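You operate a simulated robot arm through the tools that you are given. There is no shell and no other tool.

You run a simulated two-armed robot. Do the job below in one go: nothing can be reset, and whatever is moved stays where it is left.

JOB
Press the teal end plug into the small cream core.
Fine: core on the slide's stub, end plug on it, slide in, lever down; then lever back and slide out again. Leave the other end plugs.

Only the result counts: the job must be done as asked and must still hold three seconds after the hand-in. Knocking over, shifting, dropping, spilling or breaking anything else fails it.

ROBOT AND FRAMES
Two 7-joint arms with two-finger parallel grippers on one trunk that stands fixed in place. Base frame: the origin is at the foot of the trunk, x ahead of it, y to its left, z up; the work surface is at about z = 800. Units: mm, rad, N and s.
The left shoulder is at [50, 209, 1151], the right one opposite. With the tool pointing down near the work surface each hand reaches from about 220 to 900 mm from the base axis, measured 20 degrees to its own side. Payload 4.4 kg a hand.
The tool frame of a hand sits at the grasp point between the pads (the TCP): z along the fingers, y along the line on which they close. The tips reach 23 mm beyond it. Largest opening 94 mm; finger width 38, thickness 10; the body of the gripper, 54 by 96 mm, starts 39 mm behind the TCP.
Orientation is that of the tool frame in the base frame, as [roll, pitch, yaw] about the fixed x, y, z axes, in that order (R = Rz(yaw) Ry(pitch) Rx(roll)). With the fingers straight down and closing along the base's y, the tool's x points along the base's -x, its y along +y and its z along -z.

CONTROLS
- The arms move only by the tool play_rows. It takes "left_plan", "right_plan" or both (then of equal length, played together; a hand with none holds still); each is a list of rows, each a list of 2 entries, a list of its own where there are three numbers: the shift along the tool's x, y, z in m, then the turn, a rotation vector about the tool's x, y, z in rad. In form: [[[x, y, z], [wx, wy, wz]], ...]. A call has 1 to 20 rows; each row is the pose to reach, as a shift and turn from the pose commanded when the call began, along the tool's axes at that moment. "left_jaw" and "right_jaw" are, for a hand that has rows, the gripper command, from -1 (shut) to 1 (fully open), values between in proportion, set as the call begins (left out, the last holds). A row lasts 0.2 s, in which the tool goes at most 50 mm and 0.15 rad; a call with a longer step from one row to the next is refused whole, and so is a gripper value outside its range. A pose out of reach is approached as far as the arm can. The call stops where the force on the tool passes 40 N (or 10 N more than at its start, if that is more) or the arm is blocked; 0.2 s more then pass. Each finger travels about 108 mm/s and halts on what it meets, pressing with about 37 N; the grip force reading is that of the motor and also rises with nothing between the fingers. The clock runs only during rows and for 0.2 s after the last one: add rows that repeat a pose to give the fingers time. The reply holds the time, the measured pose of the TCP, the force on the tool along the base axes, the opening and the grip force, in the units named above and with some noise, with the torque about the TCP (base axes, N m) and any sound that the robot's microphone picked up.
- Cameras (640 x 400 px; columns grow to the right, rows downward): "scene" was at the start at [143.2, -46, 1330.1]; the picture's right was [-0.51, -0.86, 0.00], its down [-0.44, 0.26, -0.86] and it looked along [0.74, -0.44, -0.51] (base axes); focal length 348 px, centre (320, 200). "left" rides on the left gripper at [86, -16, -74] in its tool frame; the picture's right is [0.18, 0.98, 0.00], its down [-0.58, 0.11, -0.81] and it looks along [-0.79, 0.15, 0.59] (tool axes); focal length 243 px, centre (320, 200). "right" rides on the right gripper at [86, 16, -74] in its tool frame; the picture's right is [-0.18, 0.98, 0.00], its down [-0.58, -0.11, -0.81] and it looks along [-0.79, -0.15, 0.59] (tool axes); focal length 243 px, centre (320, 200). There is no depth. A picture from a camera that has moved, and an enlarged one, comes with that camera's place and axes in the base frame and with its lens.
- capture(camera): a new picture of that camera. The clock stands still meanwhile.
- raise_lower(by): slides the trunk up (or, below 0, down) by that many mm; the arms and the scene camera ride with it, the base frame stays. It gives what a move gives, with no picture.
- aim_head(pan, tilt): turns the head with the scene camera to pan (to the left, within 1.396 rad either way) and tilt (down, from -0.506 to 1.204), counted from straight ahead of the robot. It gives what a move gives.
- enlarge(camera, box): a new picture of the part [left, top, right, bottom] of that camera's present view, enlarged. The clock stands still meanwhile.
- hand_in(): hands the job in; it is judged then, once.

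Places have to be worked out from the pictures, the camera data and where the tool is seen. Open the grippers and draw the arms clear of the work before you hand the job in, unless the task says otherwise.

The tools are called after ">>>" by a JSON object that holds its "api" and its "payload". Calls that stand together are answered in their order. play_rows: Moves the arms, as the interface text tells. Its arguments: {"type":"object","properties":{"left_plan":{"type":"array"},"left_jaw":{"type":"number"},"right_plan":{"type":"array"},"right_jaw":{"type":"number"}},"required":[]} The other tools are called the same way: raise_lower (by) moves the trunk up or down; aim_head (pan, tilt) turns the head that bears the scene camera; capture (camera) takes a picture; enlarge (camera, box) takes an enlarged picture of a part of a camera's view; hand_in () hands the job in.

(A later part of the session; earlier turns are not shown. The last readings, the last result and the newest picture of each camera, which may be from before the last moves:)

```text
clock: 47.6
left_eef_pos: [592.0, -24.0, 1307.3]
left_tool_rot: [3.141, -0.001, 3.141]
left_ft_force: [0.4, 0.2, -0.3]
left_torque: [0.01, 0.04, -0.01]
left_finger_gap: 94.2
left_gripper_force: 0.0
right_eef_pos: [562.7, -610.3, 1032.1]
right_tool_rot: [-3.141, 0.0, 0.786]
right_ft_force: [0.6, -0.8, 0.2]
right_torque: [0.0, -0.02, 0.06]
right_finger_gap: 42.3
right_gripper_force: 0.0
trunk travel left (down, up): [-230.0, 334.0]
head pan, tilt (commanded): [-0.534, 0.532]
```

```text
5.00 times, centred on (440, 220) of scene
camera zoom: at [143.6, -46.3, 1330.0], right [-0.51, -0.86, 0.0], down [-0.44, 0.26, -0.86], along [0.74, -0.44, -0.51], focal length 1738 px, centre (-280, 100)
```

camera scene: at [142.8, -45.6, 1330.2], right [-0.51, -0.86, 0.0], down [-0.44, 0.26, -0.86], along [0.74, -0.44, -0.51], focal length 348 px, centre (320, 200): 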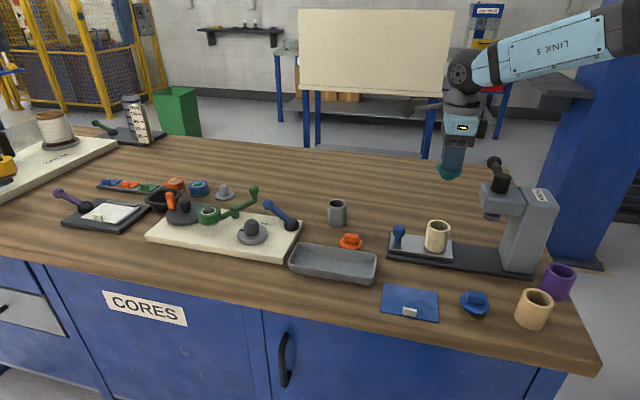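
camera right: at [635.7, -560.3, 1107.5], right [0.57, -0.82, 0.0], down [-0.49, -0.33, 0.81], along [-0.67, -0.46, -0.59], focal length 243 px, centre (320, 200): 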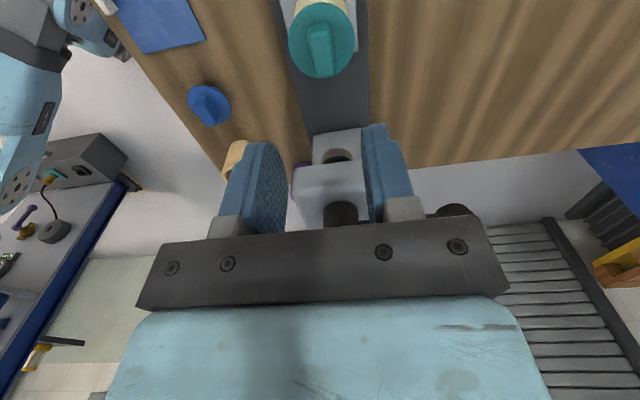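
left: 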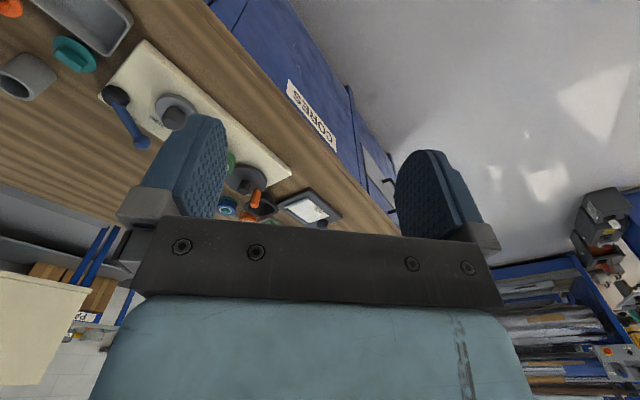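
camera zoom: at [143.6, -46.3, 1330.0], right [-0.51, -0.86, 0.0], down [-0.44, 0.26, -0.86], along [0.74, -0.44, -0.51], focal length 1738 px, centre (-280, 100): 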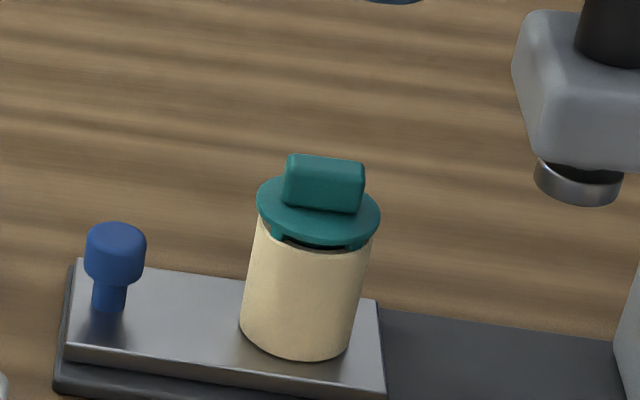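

The plug sits squarely (block top ≈ 912, ram bottom ≈ 920). I check the head's front position relative to the slide's travel for hand clearance.

>>> {"api": "enlarge", "payload": {"camera": "right", "box": [280, 100, 400, 230]}}

>>> {"api": "enlarge", "payload": {"camera": "scene", "box": [420, 140, 580, 260]}}

```text
3.08 times, centred on (340, 165) of right
camera zoom: at [635.7, -560.3, 1107.5], right [0.57, -0.82, 0.0], down [-0.49, -0.33, 0.81], along [-0.67, -0.46, -0.59], focal length 746 px, centre (258, 308)
```

zoom: 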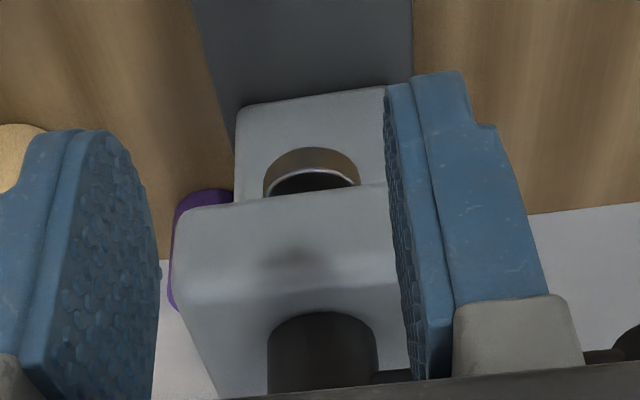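

```text
3.33 times, centred on (500, 200) of scene
camera zoom: at [143.6, -46.3, 1330.0], right [-0.51, -0.86, 0.0], down [-0.44, 0.26, -0.86], along [0.74, -0.44, -0.51], focal length 1159 px, centre (-280, 200)
```

zoom: 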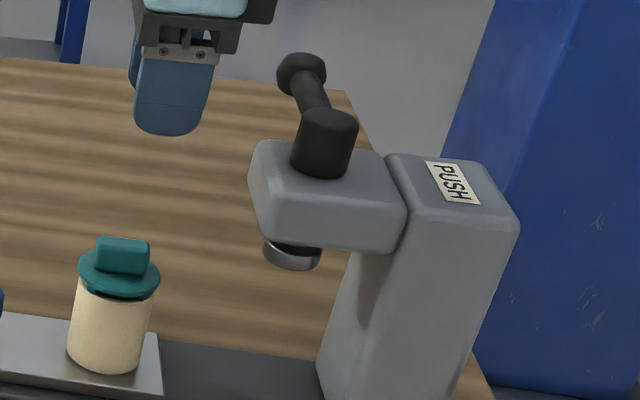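

The head front is at u≈105 and the slid-in knob at u≈45, so I'll grip the knob with the hand tilted ~14° away from the press. I move over the knob near (629, -544) at z 960 with 60 mm opening and that tilt.

>>> {"api": "play_rows", "payload": {"right_plan": [[[0.025, 0, 0], [0, 0, 0]], [[0.055, 0, 0], [0, -0.06, 0]], [[0.08, 0, 0.01], [0, -0.13, 0]], [[0.0937, 0, 0.035], [0, -0.2, 0]], [[0.0937, 0, 0.06], [0, -0.25, 0]], [[0.0937, 0, 0.072], [0, -0.25, 0]], [[0.0937, 0, 0.072], [0, -0.25, 0]]], "right_jaw": 0.3}}

>>> {"api": "capture", "payload": {"camera": "right"}}

>>> {"api": "enlarge", "payload": {"camera": "scene", "box": [370, 140, 530, 260]}}

```text
clock: 49.2
left_eef_pos: [590.6, -23.1, 1308.4]
left_tool_rot: [3.14, 0.0, 3.141]
left_ft_force: [0.0, 0.1, -0.6]
left_torque: [-0.02, 0.02, 0.01]
left_finger_gap: 94.1
left_gripper_force: 0.1
right_eef_pos: [632.3, -542.4, 959.2]
right_tool_rot: [3.141, 0.252, 0.784]
right_ft_force: [-0.1, 0.1, -0.1]
right_torque: [0.01, 0.02, 0.02]
right_finger_gap: 61.3
right_gripper_force: 0.0
trunk travel left (down, up): [-230.0, 334.0]
head pan, tilt (commanded): [-0.534, 0.532]
```

```text
taken
camera right: at [715.1, -481.8, 1010.5], right [0.57, -0.82, 0.05], down [-0.33, -0.18, 0.93], along [-0.75, -0.54, -0.38], focal length 243 px, centre (320, 200)
```

right: 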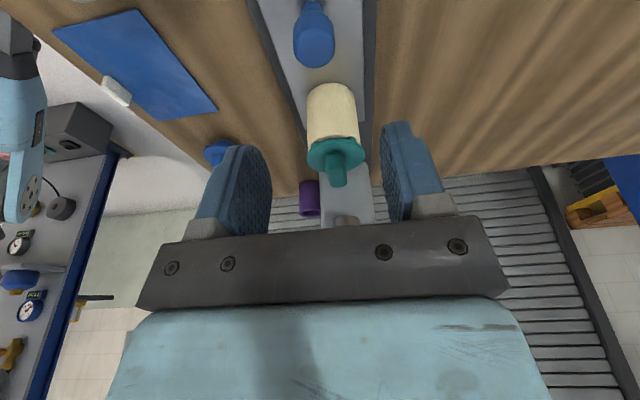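

```text
3.33 times, centred on (450, 200) of scene
camera zoom: at [143.1, -45.9, 1330.1], right [-0.51, -0.86, 0.0], down [-0.44, 0.26, -0.86], along [0.74, -0.44, -0.51], focal length 1159 px, centre (-113, 200)
```

zoom: 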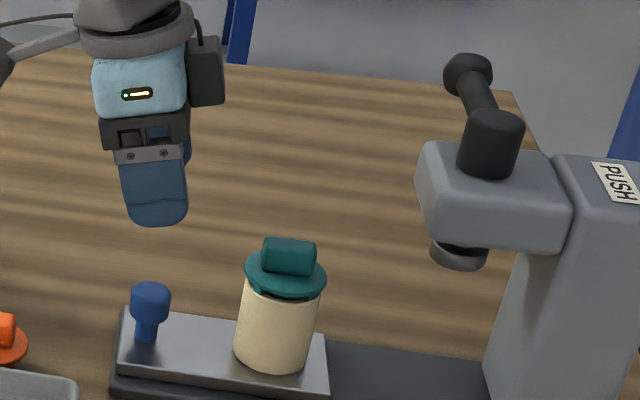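

I zoom on the knob in the hand camera to align laterally before descending.

>>> {"api": "enlarge", "payload": {"camera": "right", "box": [250, 0, 390, 100]}}

```text
4.00 times, centred on (320, 50) of right
camera zoom: at [715.1, -481.8, 1010.5], right [0.57, -0.82, 0.05], down [-0.33, -0.18, 0.93], along [-0.75, -0.54, -0.38], focal length 970 px, centre (320, 800)
```

zoom: 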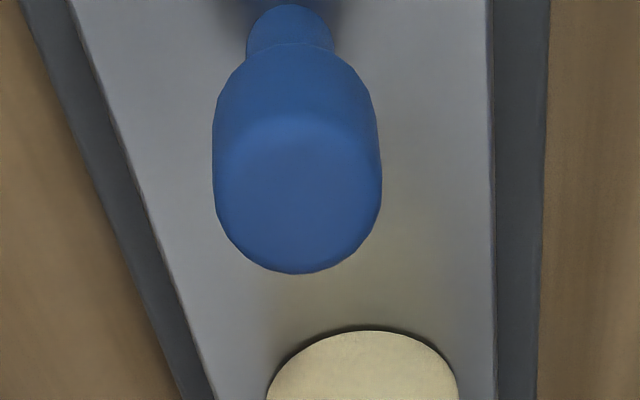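

The knob is at (626, -547), top z≈859.5, 7 mm ahead of the TCP and centred laterally. I descend vertically 106 mm to TCP z≈853 around it.

>>> {"api": "play_rows", "payload": {"right_plan": [[[0.0075, -0.0006, 0.029], [0, 0, 0]], [[0.015, -0.0006, 0.058], [0, 0, 0]], [[0.0212, -0.0006, 0.0823], [0, 0, 0]], [[0.0249, -0.0006, 0.0968], [0, 0, 0]], [[0.0264, -0.0006, 0.1027], [0, 0, 0]], [[0.0264, -0.0006, 0.1027], [0, 0, 0]]]}}

>>> {"api": "capture", "payload": {"camera": "right"}}

>>> {"api": "enlarge", "payload": {"camera": "scene", "box": [370, 170, 530, 290]}}

```text
clock: 50.6
left_eef_pos: [591.0, -22.7, 1307.2]
left_tool_rot: [3.141, 0.001, 3.14]
left_ft_force: [0.1, -0.3, 1.2]
left_torque: [0.0, 0.02, -0.01]
left_finger_gap: 93.8
left_gripper_force: 0.0
right_eef_pos: [629.8, -543.7, 854.0]
right_tool_rot: [-3.141, 0.249, 0.785]
right_ft_force: [0.1, 0.1, 0.8]
right_torque: [-0.03, -0.02, 0.01]
right_finger_gap: 61.1
right_gripper_force: 0.0
trunk travel left (down, up): [-230.0, 334.0]
head pan, tilt (commanded): [-0.534, 0.532]
```

```text
taken
camera right: at [713.7, -482.3, 904.6], right [0.57, -0.82, 0.05], down [-0.33, -0.18, 0.93], along [-0.75, -0.54, -0.38], focal length 243 px, centre (320, 200)
```

right: 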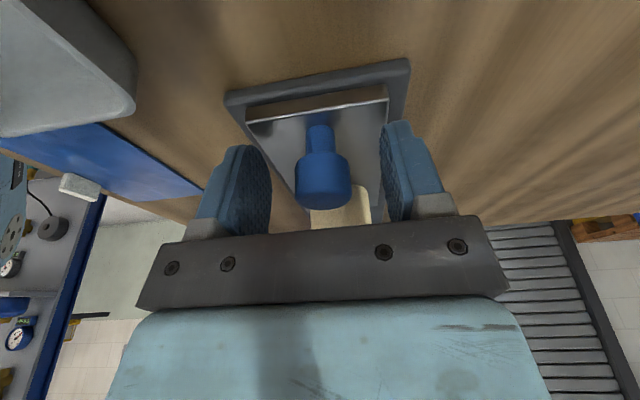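

```text
3.33 times, centred on (450, 230) of scene
camera zoom: at [143.1, -45.9, 1330.1], right [-0.51, -0.86, 0.0], down [-0.44, 0.26, -0.86], along [0.74, -0.44, -0.51], focal length 1159 px, centre (-113, 100)
```

zoom: 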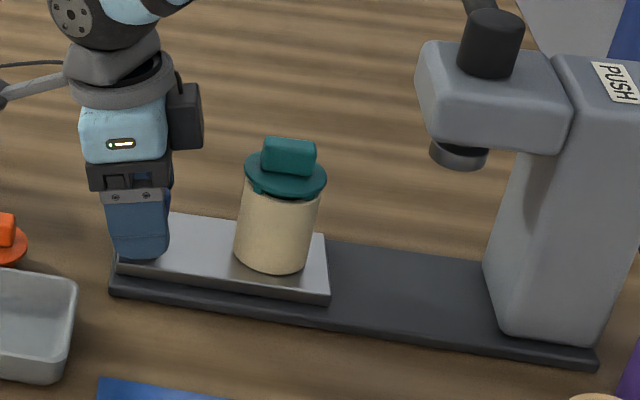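

The knob is between the pads. I close on it.

>>> {"api": "play_rows", "payload": {"right_plan": [[[0, 0, 0], [0, 0, 0]], [[0, 0, 0], [0, 0, 0]], [[0, 0, 0], [0, 0, 0]], [[0, 0, 0], [0, 0, 0]]], "right_jaw": -1}}

>>> {"api": "capture", "payload": {"camera": "right"}}

```text
clock: 51.6
left_eef_pos: [591.8, -23.3, 1307.9]
left_tool_rot: [-3.141, -0.001, 3.141]
left_ft_force: [-0.6, 0.4, 0.1]
left_torque: [0.0, -0.02, 0.02]
left_finger_gap: 94.3
left_gripper_force: 0.2
right_eef_pos: [629.1, -543.0, 854.6]
right_tool_rot: [3.14, 0.25, 0.786]
right_ft_force: [3.3, -3.9, 0.8]
right_torque: [-0.13, 0.02, 0.05]
right_finger_gap: 27.7
right_gripper_force: 45.2
trunk travel left (down, up): [-230.0, 334.0]
head pan, tilt (commanded): [-0.534, 0.532]
```

```text
taken
camera right: at [714.1, -482.6, 904.7], right [0.57, -0.82, 0.05], down [-0.33, -0.18, 0.93], along [-0.75, -0.54, -0.38], focal length 243 px, centre (320, 200)
```

right: 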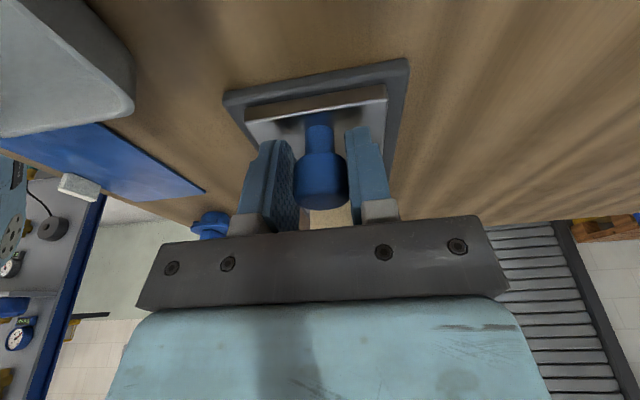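

Gripped (27.7 mm). I push along the slide direction gently, first 20 mm, and check that the slide moves with the hand.

>>> {"api": "play_rows", "payload": {"right_plan": [[[-0.001, 0.0004, 0.0003], [0, 0, 0]], [[-0.0029, 0.0004, 0.0007], [0, 0, 0]], [[-0.0053, 0.0004, 0.0014], [0, 0, 0]], [[-0.0082, 0.0004, 0.0021], [0, 0, 0]], [[-0.0116, 0.0004, 0.003], [0, 0, 0]], [[-0.015, 0.0004, 0.0038], [0, 0, 0]], [[-0.0179, 0.0004, 0.0046], [0, 0, 0]], [[-0.0194, 0.0004, 0.0049], [0, 0, 0]]]}}

>>> {"api": "enlarge", "payload": {"camera": "scene", "box": [370, 170, 530, 290]}}

```text
clock: 53.4
left_eef_pos: [591.1, -22.5, 1307.9]
left_tool_rot: [3.142, 0.0, 3.141]
left_ft_force: [-0.3, -0.1, 0.8]
left_torque: [-0.01, 0.0, 0.01]
left_finger_gap: 94.0
left_gripper_force: 0.2
right_eef_pos: [616.5, -556.6, 853.1]
right_tool_rot: [3.141, 0.25, 0.785]
right_ft_force: [-1.2, 1.1, -1.1]
right_torque: [0.32, -0.17, -0.08]
right_finger_gap: 27.8
right_gripper_force: 44.9
trunk travel left (down, up): [-230.0, 334.0]
head pan, tilt (commanded): [-0.534, 0.532]
```

```text
3.33 times, centred on (450, 230) of scene
camera zoom: at [143.2, -46.0, 1330.1], right [-0.51, -0.86, 0.0], down [-0.44, 0.26, -0.86], along [0.74, -0.44, -0.51], focal length 1159 px, centre (-113, 100)
```

zoom: 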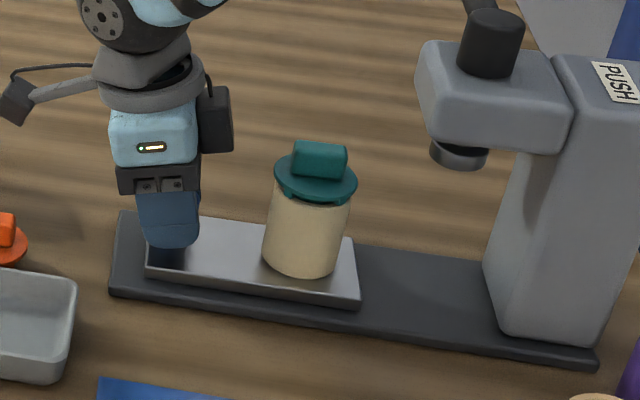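

The slide follows with nearly no force and the core and plug stay put. I continue another 55 mm.

>>> {"api": "play_rows", "payload": {"right_plan": [[[-0.002, 0, 0.0005], [0, 0, 0]], [[-0.0058, 0, 0.0015], [0, 0, 0]], [[-0.0107, 0, 0.0027], [0, 0, 0]], [[-0.0155, 0, 0.004], [0, 0, 0]], [[-0.0203, 0, 0.0052], [0, 0, 0]], [[-0.0252, 0, 0.0064], [0, 0, 0]], [[-0.03, 0, 0.0077], [0, 0, 0]], [[-0.0349, 0, 0.0089], [0, 0, 0]], [[-0.0397, 0, 0.0101], [0, 0, 0]], [[-0.0446, 0, 0.0114], [0, 0, 0]], [[-0.0494, 0, 0.0126], [0, 0, 0]], [[-0.0523, 0, 0.0134], [0, 0, 0]], [[-0.0533, 0, 0.0136], [0, 0, 0]]]}}

>>> {"api": "enlarge", "payload": {"camera": "scene", "box": [390, 150, 550, 270]}}

>>> {"api": "capture", "payload": {"camera": "right"}}

```text
clock: 56.2
left_eef_pos: [590.3, -22.4, 1307.3]
left_tool_rot: [-3.14, -0.001, 3.141]
left_ft_force: [-0.4, 0.3, 0.4]
left_torque: [-0.02, -0.01, 0.04]
left_finger_gap: 94.3
left_gripper_force: 0.0
right_eef_pos: [578.7, -595.7, 854.1]
right_tool_rot: [3.14, 0.248, 0.786]
right_ft_force: [-2.8, 3.2, 1.1]
right_torque: [-0.19, 0.21, 0.1]
right_finger_gap: 27.3
right_gripper_force: 44.8
trunk travel left (down, up): [-230.0, 334.0]
head pan, tilt (commanded): [-0.534, 0.532]
```

```text
3.33 times, centred on (470, 210) of scene
camera zoom: at [142.9, -45.5, 1330.2], right [-0.51, -0.86, 0.0], down [-0.44, 0.26, -0.86], along [0.74, -0.44, -0.51], focal length 1159 px, centre (-180, 167)
```

zoom: 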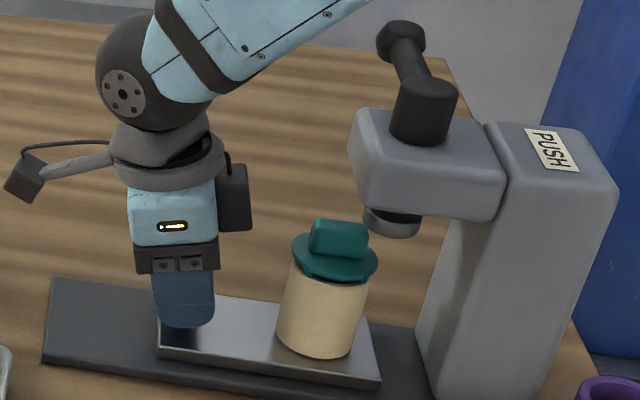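

```text
taken
camera right: at [662.0, -534.6, 904.6], right [0.57, -0.82, 0.05], down [-0.34, -0.18, 0.93], along [-0.75, -0.54, -0.38], focal length 243 px, centre (320, 200)
```

right: 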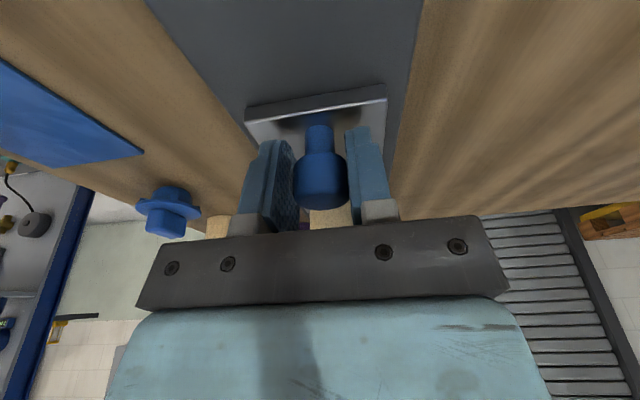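

72.9 mm travelled; the block top (911) clears the ram (921). I go on toward the end stop more slowly.

>>> {"api": "play_rows", "payload": {"right_plan": [[[-0.0019, 0, 0.0005], [0, 0, 0]], [[-0.0058, 0, 0.0015], [0, 0, 0]], [[-0.0097, 0, 0.0025], [0, 0, 0]], [[-0.0136, 0, 0.0035], [0, 0, 0]], [[-0.0174, 0, 0.0045], [0, 0, 0]], [[-0.0203, 0, 0.0052], [0, 0, 0]], [[-0.0223, 0, 0.0057], [0, 0, 0]], [[-0.0242, 0, 0.0062], [0, 0, 0]], [[-0.0261, 0, 0.0067], [0, 0, 0]]]}}

>>> {"api": "enlarge", "payload": {"camera": "scene", "box": [390, 150, 550, 270]}}

```text
clock: 58.2
left_eef_pos: [591.9, -23.4, 1307.7]
left_tool_rot: [-3.141, -0.003, -3.141]
left_ft_force: [0.9, -0.2, 0.3]
left_torque: [-0.05, -0.01, 0.02]
left_finger_gap: 94.1
left_gripper_force: 0.1
right_eef_pos: [560.1, -613.6, 853.0]
right_tool_rot: [-3.141, 0.25, 0.785]
right_ft_force: [4.3, 5.0, -6.3]
right_torque: [-0.1, 0.03, -0.26]
right_finger_gap: 27.6
right_gripper_force: 44.7
trunk travel left (down, up): [-230.0, 334.0]
head pan, tilt (commanded): [-0.534, 0.532]
```

```text
3.33 times, centred on (470, 210) of scene
camera zoom: at [144.1, -46.0, 1329.8], right [-0.51, -0.86, 0.0], down [-0.44, 0.26, -0.86], along [0.74, -0.44, -0.51], focal length 1159 px, centre (-180, 167)
```

zoom: 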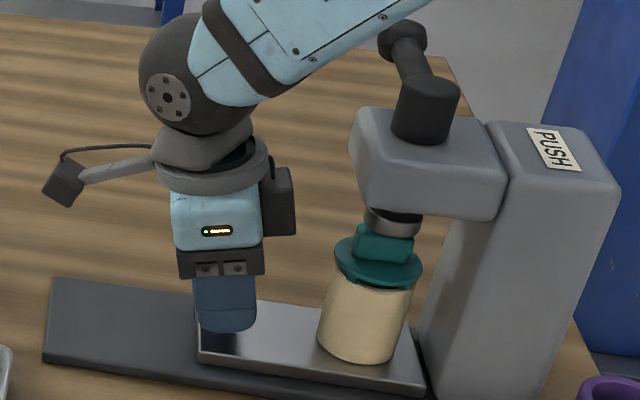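

Reaction force of ~6.6 N back along the slide and 98.7 mm travelled suggest the end stop. I push 1.5 mm more to confirm and zoom on the plug under the ram.

>>> {"api": "play_rows", "payload": {"right_plan": [[[-0.0008, 0, 0.0002], [0, 0, 0]], [[-0.0015, 0, 0.0004], [0, 0, 0]], [[-0.0015, 0, 0.0004], [0, 0, 0]]]}}

>>> {"api": "enlarge", "payload": {"camera": "scene", "box": [470, 190, 540, 260]}}

```text
clock: 59.0
left_eef_pos: [592.6, -21.9, 1306.3]
left_tool_rot: [-3.14, -0.001, -3.141]
left_ft_force: [-0.1, 0.4, -0.2]
left_torque: [-0.04, 0.0, 0.01]
left_finger_gap: 94.1
left_gripper_force: 0.1
right_eef_pos: [559.6, -614.1, 853.6]
right_tool_rot: [-3.142, 0.25, 0.785]
right_ft_force: [8.3, 19.6, -7.5]
right_torque: [0.46, -0.36, 0.06]
right_finger_gap: 27.5
right_gripper_force: 45.2
trunk travel left (down, up): [-230.0, 334.0]
head pan, tilt (commanded): [-0.534, 0.532]
```

```text
5.71 times, centred on (505, 225) of scene
camera zoom: at [144.6, -45.0, 1329.9], right [-0.51, -0.86, 0.0], down [-0.44, 0.26, -0.86], along [0.74, -0.44, -0.51], focal length 1986 px, centre (-737, 57)
```

zoom: 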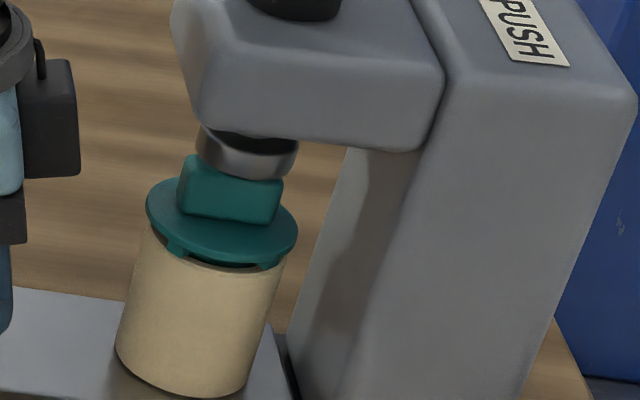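

The end stop is confirmed and the block is centred under the ram. I relieve the push, then open the jaws.

>>> {"api": "play_rows", "payload": {"right_plan": [[[0.0008, 0, -0.0002], [0, 0, 0]], [[0.0018, 0, -0.0005], [0, 0, 0]], [[0.0018, 0, -0.0005], [0, 0, 0]]]}}

>>> {"api": "play_rows", "payload": {"right_plan": [[[0, 0, 0], [0, 0, 0]], [[0, 0, 0], [0, 0, 0]], [[0, 0, 0], [0, 0, 0]]], "right_jaw": 0.3}}

```text
clock: 59.8
left_eef_pos: [591.5, -23.4, 1308.0]
left_tool_rot: [-3.141, -0.001, -3.141]
left_ft_force: [0.0, 0.6, 0.3]
left_torque: [0.02, -0.04, -0.01]
left_finger_gap: 94.0
left_gripper_force: 0.0
right_eef_pos: [559.3, -614.2, 853.4]
right_tool_rot: [3.141, 0.252, 0.785]
right_ft_force: [-0.5, 13.0, -6.0]
right_torque: [0.56, -0.53, -0.09]
right_finger_gap: 27.7
right_gripper_force: 45.2
trunk travel left (down, up): [-230.0, 334.0]
head pan, tilt (commanded): [-0.534, 0.532]
```

```text
clock: 60.6
left_eef_pos: [591.1, -23.3, 1308.1]
left_tool_rot: [-3.141, 0.001, -3.141]
left_ft_force: [-0.3, 0.4, -0.6]
left_torque: [0.0, -0.01, 0.01]
left_finger_gap: 94.2
left_gripper_force: 0.0
right_eef_pos: [560.2, -613.7, 854.4]
right_tool_rot: [3.14, 0.251, 0.784]
right_ft_force: [0.7, -0.5, -0.8]
right_torque: [0.01, 0.0, -0.03]
right_finger_gap: 60.9
right_gripper_force: 0.0
trunk travel left (down, up): [-230.0, 334.0]
head pan, tilt (commanded): [-0.534, 0.532]
```

The jaws are open around the knob. I retreat up and back from the press, levelling the hand again.

>>> {"api": "play_rows", "payload": {"right_plan": [[[-0.0074, 0, -0.0291], [0, 0, 0]], [[-0.0173, 0, -0.0678], [0, 0, 0]], [[-0.0103, 0, -0.1065], [0, 0, 0]], [[-0.0008, 0, -0.148], [0, 0.06, 0]], [[0.0086, 0, -0.189], [0, 0.15, 0]], [[0.0086, 0, -0.21], [0, 0.25, 0]], [[0.0086, 0, -0.21], [0, 0.25, 0]]], "right_jaw": 0.3}}

>>> {"api": "capture", "payload": {"camera": "right"}}

>>> {"api": "enlarge", "payload": {"camera": "scene", "box": [400, 140, 580, 275]}}

```text
clock: 62.2
left_eef_pos: [592.2, -23.0, 1307.9]
left_tool_rot: [-3.14, -0.001, -3.141]
left_ft_force: [0.1, 0.4, 0.7]
left_torque: [-0.04, 0.0, 0.04]
left_finger_gap: 94.2
left_gripper_force: 0.1
right_eef_pos: [600.6, -571.7, 1053.8]
right_tool_rot: [3.141, 0.001, 0.786]
right_ft_force: [0.6, -0.1, -0.7]
right_torque: [-0.01, 0.0, -0.02]
right_finger_gap: 61.1
right_gripper_force: 0.1
trunk travel left (down, up): [-230.0, 334.0]
head pan, tilt (commanded): [-0.534, 0.532]
```

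```text
taken
camera right: at [674.2, -521.5, 1128.8], right [0.57, -0.82, 0.0], down [-0.49, -0.33, 0.81], along [-0.66, -0.46, -0.59], focal length 243 px, centre (320, 200)
```

right: 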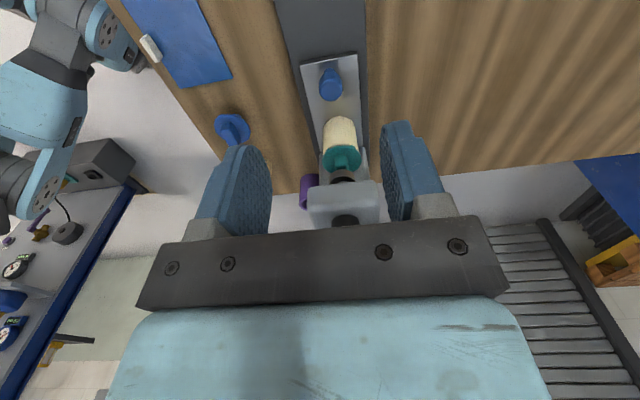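

```text
2.96 times, centred on (490, 208) of scene
camera zoom: at [143.7, -45.6, 1330.0], right [-0.51, -0.86, 0.0], down [-0.44, 0.26, -0.86], along [0.74, -0.44, -0.51], focal length 1030 px, centre (-184, 178)
```

zoom: 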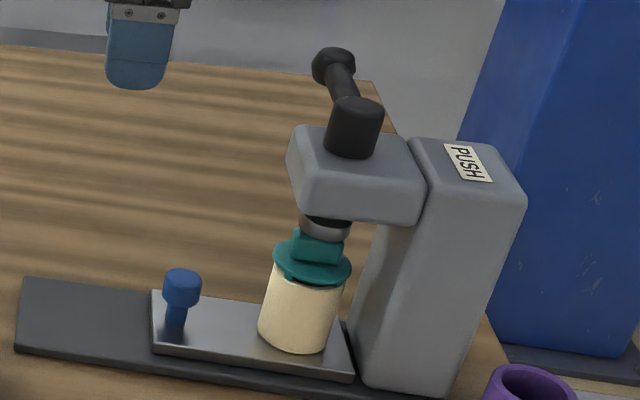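

The slide stays in with core and plug under the ram. Now I go above the lever ball (560, -747, 1007), turning yaw to -0.785 with jaws closed, staying high.

>>> {"api": "play_rows", "payload": {"right_plan": [[[0, 0, -0.02], [0, 0, 0.143]], [[0, 0, -0.04], [0, 0, 0.286]], [[-0.005, 0.003, -0.06], [0, 0, 0.429]], [[-0.025, 0.016, -0.06], [0, 0, 0.571]], [[-0.045, 0.028, -0.06], [0, 0, 0.714]], [[-0.065, 0.041, -0.06], [0, 0, 0.857]], [[-0.085, 0.053, -0.06], [0, 0, 1.0]], [[-0.105, 0.066, -0.06], [0, 0, 1.143]], [[-0.125, 0.078, -0.06], [0, 0, 1.286]], [[-0.14, 0.087, -0.06], [0, 0, 1.428]], [[-0.1527, 0.0952, -0.06], [0, 0, 1.571]], [[-0.1527, 0.0952, -0.06], [0, 0, 1.571]]], "right_jaw": -1}}

>>> {"api": "capture", "payload": {"camera": "right"}}

>>> {"api": "capture", "payload": {"camera": "scene"}}

```text
clock: 64.8
left_eef_pos: [591.4, -23.3, 1306.5]
left_tool_rot: [3.141, 0.0, 3.141]
left_ft_force: [0.3, -1.0, -0.2]
left_torque: [0.03, -0.02, 0.03]
left_finger_gap: 94.1
left_gripper_force: 0.0
right_eef_pos: [560.1, -745.9, 1113.6]
right_tool_rot: [-3.141, 0.0, -0.787]
right_ft_force: [-0.5, 0.3, -0.9]
right_torque: [0.0, -0.01, 0.0]
right_finger_gap: 0.0
right_gripper_force: 37.1
trunk travel left (down, up): [-230.0, 334.0]
head pan, tilt (commanded): [-0.534, 0.532]
```

```text
taken
camera right: at [609.7, -819.2, 1189.1], right [-0.83, -0.56, 0.0], down [-0.33, 0.49, 0.81], along [-0.45, 0.67, -0.59], focal length 243 px, centre (320, 200)
```

right: 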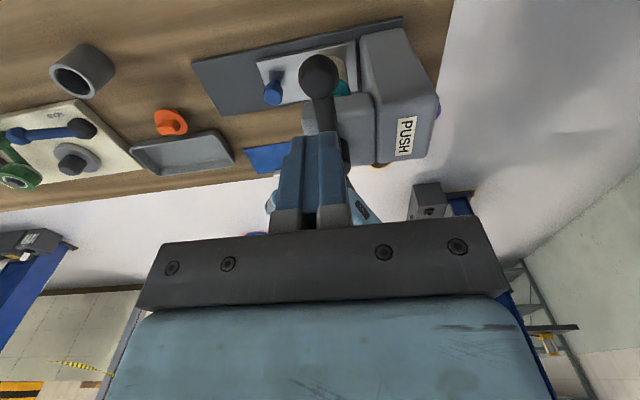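

```text
taken
camera scene: at [143.1, -45.8, 1330.1], right [-0.51, -0.86, 0.0], down [-0.44, 0.26, -0.86], along [0.74, -0.44, -0.51], focal length 348 px, centre (320, 200)
```

scene: 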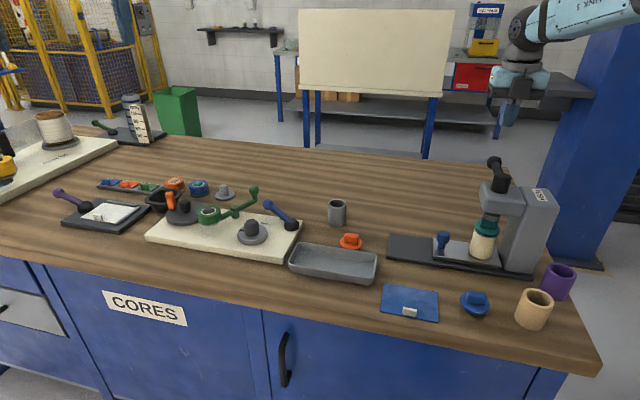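

Reached without limit. I zoom on the lever from this side.

>>> {"api": "enlarge", "payload": {"camera": "right", "box": [260, 30, 420, 150]}}

>>> {"api": "enlarge", "payload": {"camera": "scene", "box": [440, 80, 580, 210]}}

```text
3.33 times, centred on (340, 90) of right
camera zoom: at [609.7, -819.2, 1189.1], right [-0.83, -0.56, 0.0], down [-0.33, 0.49, 0.81], along [-0.45, 0.67, -0.59], focal length 809 px, centre (253, 567)
```

zoom: 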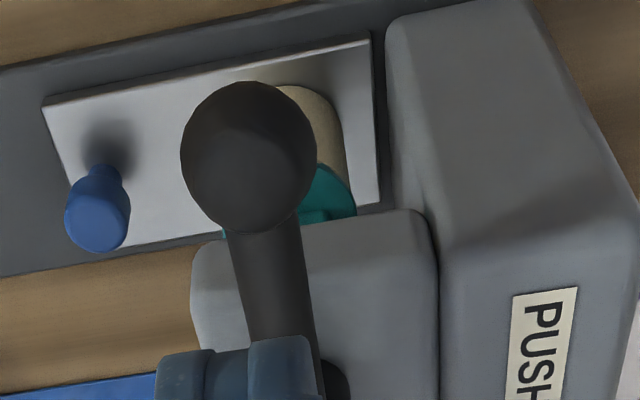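

```text
3.08 times, centred on (510, 145) of scene
camera zoom: at [143.1, -45.8, 1330.1], right [-0.51, -0.86, 0.0], down [-0.44, 0.26, -0.86], along [0.74, -0.44, -0.51], focal length 1070 px, centre (-265, 369)
```

zoom: 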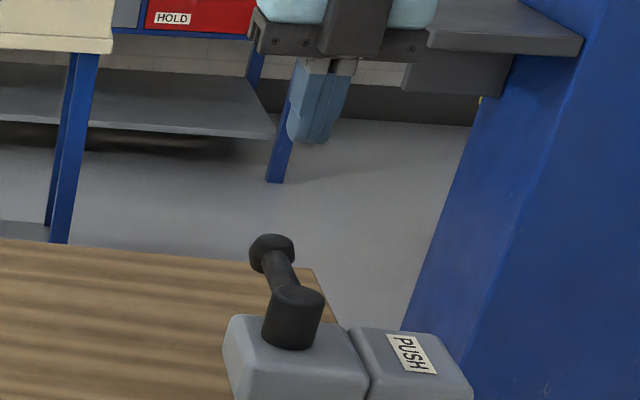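

The ball is within a few mm under the closed fingertips. I descend to just above it (tip ≈ 1029).

>>> {"api": "play_rows", "payload": {"right_plan": [[[0.0015, -0.0007, 0.02], [0, 0, 0]], [[0.0015, -0.0007, 0.04], [0, 0, 0]], [[0.0015, -0.0007, 0.055], [0, 0, 0]], [[0.0015, -0.0007, 0.061], [0, 0, 0]], [[0.0015, -0.0007, 0.061], [0, 0, 0]]]}}

>>> {"api": "capture", "payload": {"camera": "right"}}

>>> {"api": "enlarge", "payload": {"camera": "scene", "box": [440, 110, 580, 240]}}

```text
clock: 66.0
left_eef_pos: [591.8, -23.2, 1308.6]
left_tool_rot: [3.14, 0.001, -3.139]
left_ft_force: [-0.6, -0.1, 0.3]
left_torque: [-0.01, 0.0, 0.04]
left_finger_gap: 93.7
left_gripper_force: 0.1
right_eef_pos: [562.5, -746.5, 1053.9]
right_tool_rot: [3.141, 0.0, -0.784]
right_ft_force: [-0.3, -0.3, -1.0]
right_torque: [0.02, 0.0, -0.01]
right_finger_gap: 0.0
right_gripper_force: 37.1
trunk travel left (down, up): [-230.0, 334.0]
head pan, tilt (commanded): [-0.534, 0.532]
```

```text
taken
camera right: at [612.0, -819.6, 1129.1], right [-0.83, -0.56, 0.0], down [-0.33, 0.49, 0.81], along [-0.46, 0.67, -0.59], focal length 243 px, centre (320, 200)
```

right: 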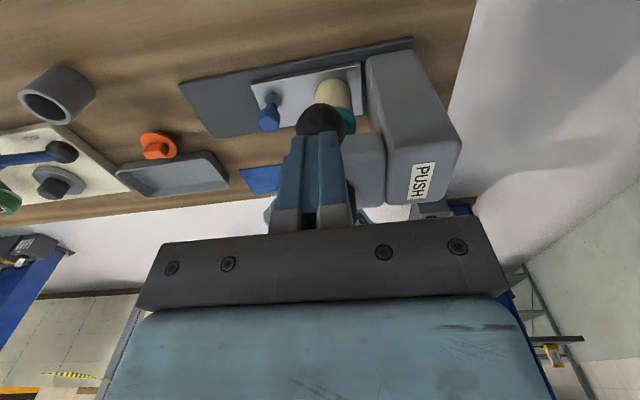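

```text
3.08 times, centred on (510, 175) of scene
camera zoom: at [143.2, -45.9, 1330.1], right [-0.51, -0.86, 0.0], down [-0.44, 0.26, -0.86], along [0.74, -0.44, -0.51], focal length 1070 px, centre (-265, 277)
```

zoom: 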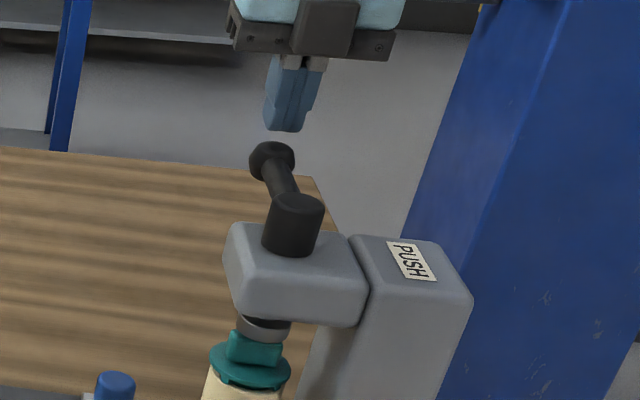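

I zoom further to check fingertip versus ball alignment.

>>> {"api": "enlarge", "payload": {"camera": "scene", "box": [475, 120, 535, 165]}}

>>> {"api": "enlarge", "payload": {"camera": "right", "box": [260, 80, 400, 200]}}

```text
8.89 times, centred on (505, 142) of scene
camera zoom: at [143.2, -45.9, 1330.1], right [-0.51, -0.86, 0.0], down [-0.44, 0.26, -0.86], along [0.74, -0.44, -0.51], focal length 3090 px, centre (-1324, 711)
```

zoom: 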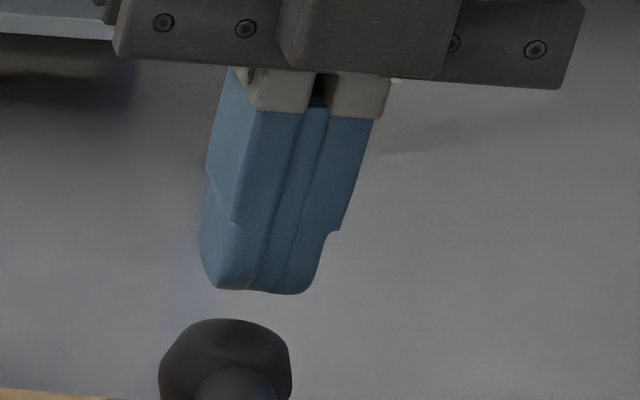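

```text
3.33 times, centred on (330, 140) of right
camera zoom: at [612.0, -819.6, 1129.1], right [-0.83, -0.56, 0.0], down [-0.33, 0.49, 0.81], along [-0.46, 0.67, -0.59], focal length 809 px, centre (287, 400)
```

zoom: 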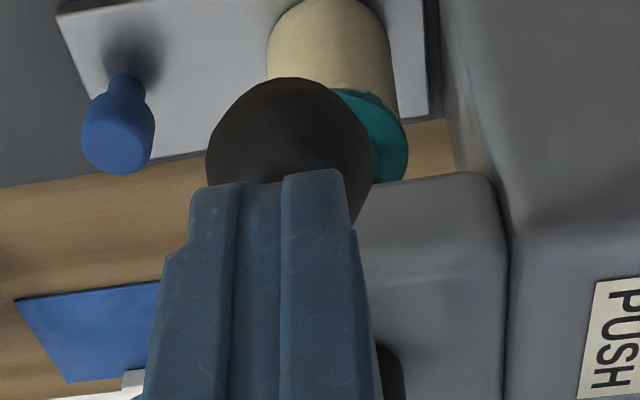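

Alignment is within ~2 mm. I now press down carefully in small steps to feel the lever.

>>> {"api": "play_rows", "payload": {"right_plan": [[[0, 0, 0.004], [0, 0, 0]], [[0, 0, 0.007], [0, 0, 0]], [[0, 0, 0.009], [0, 0, 0]], [[0, 0, 0.011], [0, 0, 0]], [[0, 0, 0.013], [0, 0, 0]]]}}

>>> {"api": "enlarge", "payload": {"camera": "scene", "box": [465, 120, 555, 250]}}

```text
clock: 67.2
left_eef_pos: [589.5, -20.9, 1309.8]
left_tool_rot: [-3.139, 0.002, 3.141]
left_ft_force: [0.4, 0.6, 0.4]
left_torque: [-0.01, -0.02, -0.03]
left_finger_gap: 94.2
left_gripper_force: 0.0
right_eef_pos: [564.3, -746.3, 1047.1]
right_tool_rot: [3.142, -0.009, -0.786]
right_ft_force: [7.2, -9.3, 26.9]
right_torque: [-0.08, -0.05, 0.15]
right_finger_gap: 0.0
right_gripper_force: 36.4
trunk travel left (down, up): [-230.0, 334.0]
head pan, tilt (commanded): [-0.534, 0.532]
```

```text
3.08 times, centred on (510, 185) of scene
camera zoom: at [141.4, -43.7, 1330.9], right [-0.51, -0.86, 0.0], down [-0.43, 0.26, -0.86], along [0.74, -0.44, -0.5], focal length 1070 px, centre (-265, 246)
```

zoom: 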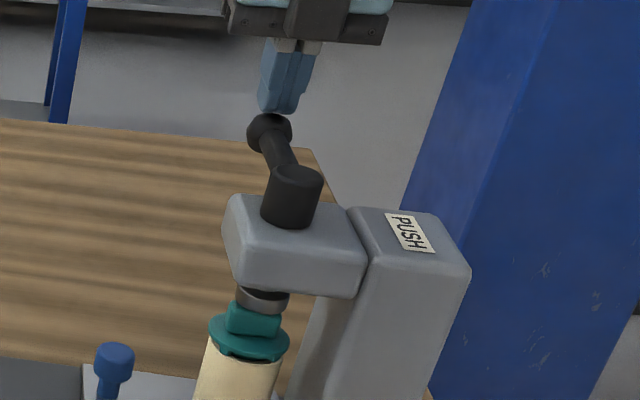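

Contact at tip z≈1024 with 27 N upward and no visible lever motion yet. I press a little more to see whether it gives.

>>> {"api": "play_rows", "payload": {"right_plan": [[[0, 0, 0.001], [0, 0, 0]], [[0, 0, 0.002], [0, 0, 0]], [[0, 0, 0.003], [0, 0, 0]], [[0, 0, 0.003], [0, 0, 0]]]}}

>>> {"api": "enlarge", "payload": {"camera": "scene", "box": [465, 120, 555, 250]}}

>>> {"api": "capture", "payload": {"camera": "right"}}

```text
clock: 67.7
left_eef_pos: [590.5, -21.4, 1308.3]
left_tool_rot: [-3.14, 0.002, -3.14]
left_ft_force: [0.7, -0.5, 0.6]
left_torque: [-0.02, 0.01, 0.0]
left_finger_gap: 94.0
left_gripper_force: 0.0
right_eef_pos: [563.4, -744.8, 1047.0]
right_tool_rot: [-3.138, -0.013, -0.785]
right_ft_force: [-3.1, 3.6, 13.9]
right_torque: [0.1, 0.12, 0.02]
right_finger_gap: 0.3
right_gripper_force: 36.8
trunk travel left (down, up): [-230.0, 334.0]
head pan, tilt (commanded): [-0.534, 0.532]
stopped in row 2 (right hand): the force on the tool passed its limit at 41 N (the readings are from after the stop); the commanded pose is now the measured one
```

```text
3.08 times, centred on (510, 185) of scene
camera zoom: at [141.2, -43.9, 1330.1], right [-0.51, -0.86, 0.0], down [-0.43, 0.26, -0.86], along [0.74, -0.44, -0.5], focal length 1070 px, centre (-265, 246)
```

zoom: 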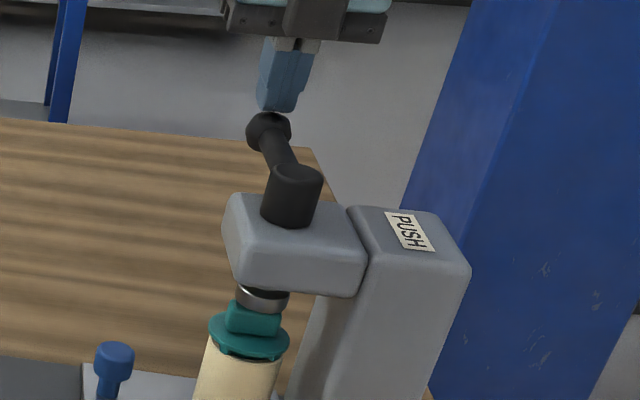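

```text
taken
camera right: at [612.9, -817.7, 1122.6], right [-0.82, -0.57, -0.01], down [-0.34, 0.49, 0.8], along [-0.45, 0.66, -0.6], focal length 243 px, centre (320, 200)
```

right: 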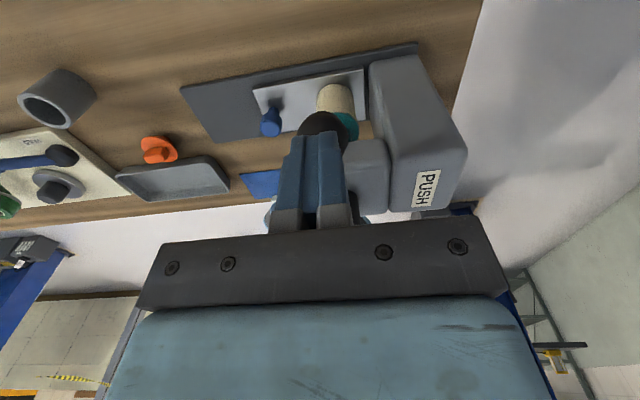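

At 41 N downward nothing gave, so the lever does not hinge straight down there; the vertical hub suggests it swings about a vertical axis toward the "PUSH" label on the column. I lift off and place the closed fingers beside the ball on its -u side to test gently.

>>> {"api": "play_rows", "payload": {"right_plan": [[[0, 0, -0.015], [0, 0, 0]], [[0, 0, -0.03], [0, 0, 0]], [[0, -0.015, -0.03], [0, 0, 0]], [[0, -0.03, -0.03], [0, 0, 0]], [[0, -0.03, 0], [0, 0, 0]], [[0, -0.03, 0.02], [0, 0, 0]], [[0, -0.03, 0.03], [0, 0, 0]], [[0, -0.03, 0.03], [0, 0, 0]]]}}

>>> {"api": "capture", "payload": {"camera": "right"}}

>>> {"api": "enlarge", "payload": {"camera": "scene", "box": [465, 120, 555, 250]}}

```text
clock: 69.5
left_eef_pos: [591.2, -22.5, 1309.1]
left_tool_rot: [-3.141, 0.001, -3.141]
left_ft_force: [-0.1, -0.9, -0.7]
left_torque: [0.01, 0.0, -0.02]
left_finger_gap: 94.1
left_gripper_force: 0.0
right_eef_pos: [586.2, -725.8, 1013.1]
right_tool_rot: [-3.14, -0.007, -0.787]
right_ft_force: [-0.9, 0.3, 0.3]
right_torque: [0.04, -0.03, -0.02]
right_finger_gap: 0.0
right_gripper_force: 37.0
trunk travel left (down, up): [-230.0, 334.0]
head pan, tilt (commanded): [-0.534, 0.532]
```

```text
taken
camera right: at [634.7, -798.3, 1087.8], right [-0.83, -0.56, 0.0], down [-0.34, 0.49, 0.8], along [-0.45, 0.66, -0.6], focal length 243 px, centre (320, 200)
```

right: 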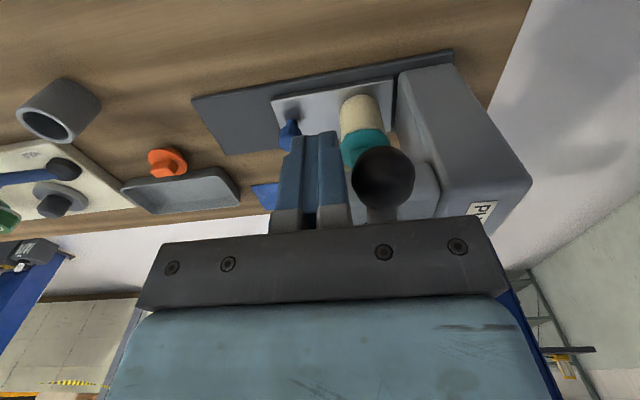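

```text
3.08 times, centred on (510, 185) of scene
camera zoom: at [143.1, -45.9, 1330.1], right [-0.51, -0.86, 0.0], down [-0.44, 0.26, -0.86], along [0.74, -0.44, -0.51], focal length 1070 px, centre (-265, 246)
```

zoom: 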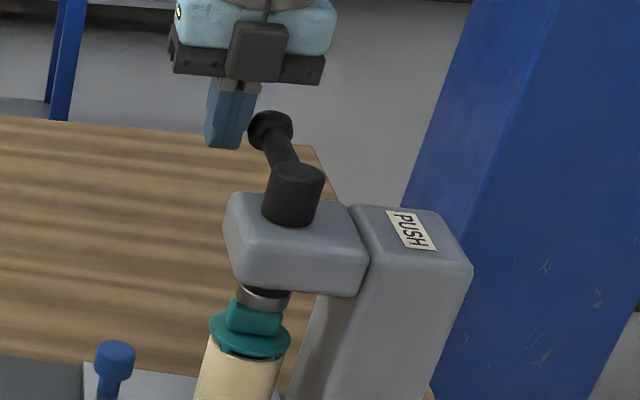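

The closed fingers stand beside the ball. I push gently toward +u (the PUSH label) in small steps.

>>> {"api": "play_rows", "payload": {"right_plan": [[[0, 0.003, 0], [0, 0, 0]], [[0, 0.006, 0], [0, 0, 0]], [[0, 0.009, 0], [0, 0, 0]], [[0, 0.011, 0], [0, 0, 0]], [[0, 0.013, 0], [0, 0, 0]], [[0, 0.015, 0], [0, 0, 0]]]}}

>>> {"api": "enlarge", "payload": {"camera": "scene", "box": [465, 120, 555, 250]}}

```text
clock: 70.4
left_eef_pos: [592.1, -23.0, 1307.9]
left_tool_rot: [-3.141, -0.002, -3.14]
left_ft_force: [0.1, 0.1, 0.7]
left_torque: [0.05, -0.02, -0.02]
left_finger_gap: 94.2
left_gripper_force: 0.1
right_eef_pos: [582.8, -727.8, 1013.8]
right_tool_rot: [-3.13, -0.007, -0.78]
right_ft_force: [17.3, 16.2, -4.5]
right_torque: [0.07, -0.05, -0.13]
right_finger_gap: 0.2
right_gripper_force: 36.9
trunk travel left (down, up): [-230.0, 334.0]
head pan, tilt (commanded): [-0.534, 0.532]
stopped in row 4 (right hand): the force on the tool passed its limit at 43 N (the readings are from after the stop); the commanded pose is now the measured one
```

```text
3.08 times, centred on (510, 185) of scene
camera zoom: at [144.5, -46.1, 1330.0], right [-0.51, -0.86, 0.0], down [-0.44, 0.26, -0.86], along [0.74, -0.44, -0.51], focal length 1070 px, centre (-265, 246)
```

zoom: 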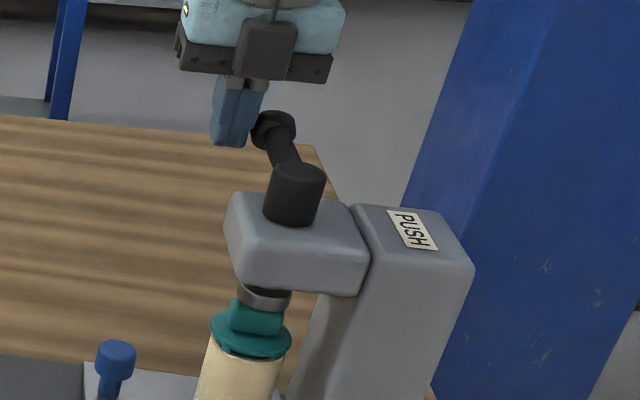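

Blocked in +u as well (43 N, no motion). I go over the ball to its +u side and test the opposite swing direction.

>>> {"api": "play_rows", "payload": {"right_plan": [[[0, -0.005, 0], [0, 0, 0]], [[0, -0.005, -0.03], [0, 0, 0]], [[0, 0.0, -0.05], [0, 0, 0]], [[0, 0.03, -0.05], [0, 0, 0]], [[0, 0.06, -0.05], [0, 0, 0]], [[0, 0.062, -0.02], [0, 0, 0]], [[0, 0.062, 0.0], [0, 0, 0]], [[0, 0.062, 0.0], [0, 0, 0]]]}}

>>> {"api": "capture", "payload": {"camera": "right"}}

>>> {"api": "enlarge", "payload": {"camera": "scene", "box": [465, 120, 555, 250]}}

```text
clock: 72.2
left_eef_pos: [591.4, -22.6, 1308.1]
left_tool_rot: [3.14, -0.001, -3.14]
left_ft_force: [-0.4, 0.9, 0.8]
left_torque: [0.0, -0.02, 0.02]
left_finger_gap: 93.9
left_gripper_force: 0.0
right_eef_pos: [535.6, -774.9, 1013.6]
right_tool_rot: [-3.135, -0.007, -0.782]
right_ft_force: [-0.1, -1.6, 0.2]
right_torque: [0.01, 0.0, 0.0]
right_finger_gap: 0.0
right_gripper_force: 36.7
trunk travel left (down, up): [-230.0, 334.0]
head pan, tilt (commanded): [-0.534, 0.532]
```

```text
taken
camera right: at [585.2, -846.0, 1088.2], right [-0.82, -0.57, -0.01], down [-0.34, 0.49, 0.8], along [-0.45, 0.66, -0.6], focal length 243 px, centre (320, 200)
```

right: 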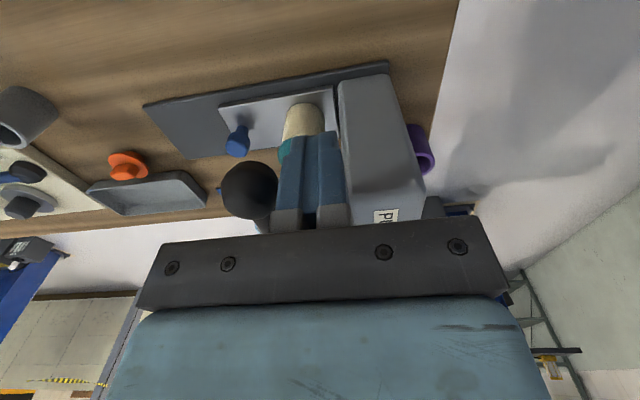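

```text
3.08 times, centred on (510, 185) of scene
camera zoom: at [143.2, -45.8, 1330.1], right [-0.51, -0.86, 0.0], down [-0.44, 0.26, -0.86], along [0.74, -0.44, -0.51], focal length 1070 px, centre (-265, 246)
```

zoom: 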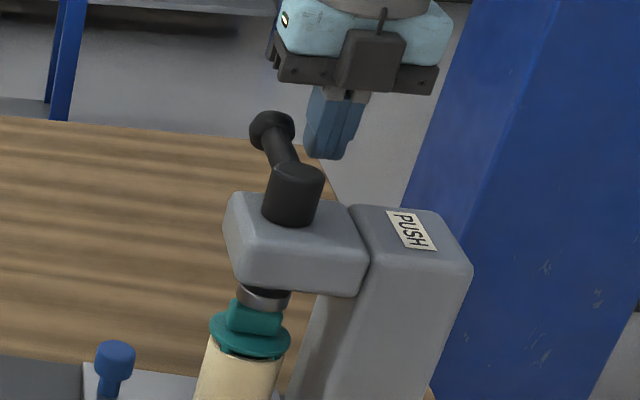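

Fingers are now on the +u side of the ball. I push gently toward -u.

>>> {"api": "play_rows", "payload": {"right_plan": [[[0, -0.005, 0], [0, 0, 0]], [[0, -0.009, 0], [0, 0, 0]], [[0, -0.012, 0], [0, 0, 0]], [[0, -0.014, 0], [0, 0, 0]], [[0, -0.016, 0], [0, 0, 0]], [[0, -0.018, 0], [0, 0, 0]]]}}

>>> {"api": "enlarge", "payload": {"camera": "scene", "box": [465, 120, 555, 250]}}

```text
clock: 73.6
left_eef_pos: [590.3, -23.6, 1309.1]
left_tool_rot: [3.14, 0.0, -3.141]
left_ft_force: [0.4, -1.1, 1.3]
left_torque: [-0.01, 0.0, 0.01]
left_finger_gap: 93.9
left_gripper_force: 0.0
right_eef_pos: [548.6, -761.7, 1013.6]
right_tool_rot: [-3.135, -0.008, -0.783]
right_ft_force: [0.1, -0.5, 0.3]
right_torque: [-0.01, -0.02, 0.01]
right_finger_gap: 0.0
right_gripper_force: 37.1
trunk travel left (down, up): [-230.0, 334.0]
head pan, tilt (commanded): [-0.534, 0.532]
```

```text
3.08 times, centred on (510, 185) of scene
camera zoom: at [143.1, -46.0, 1330.1], right [-0.51, -0.86, 0.0], down [-0.44, 0.26, -0.86], along [0.74, -0.44, -0.51], focal length 1070 px, centre (-265, 246)
```

zoom: 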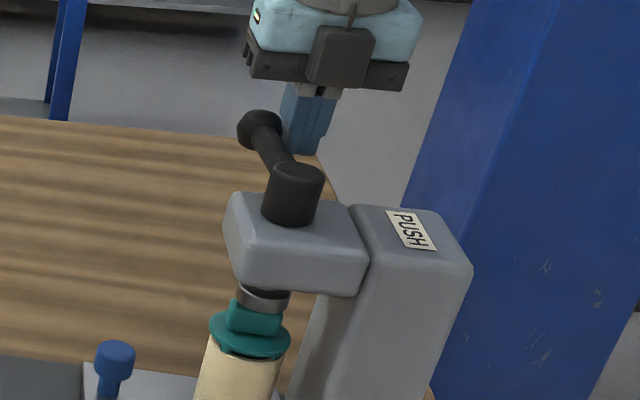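

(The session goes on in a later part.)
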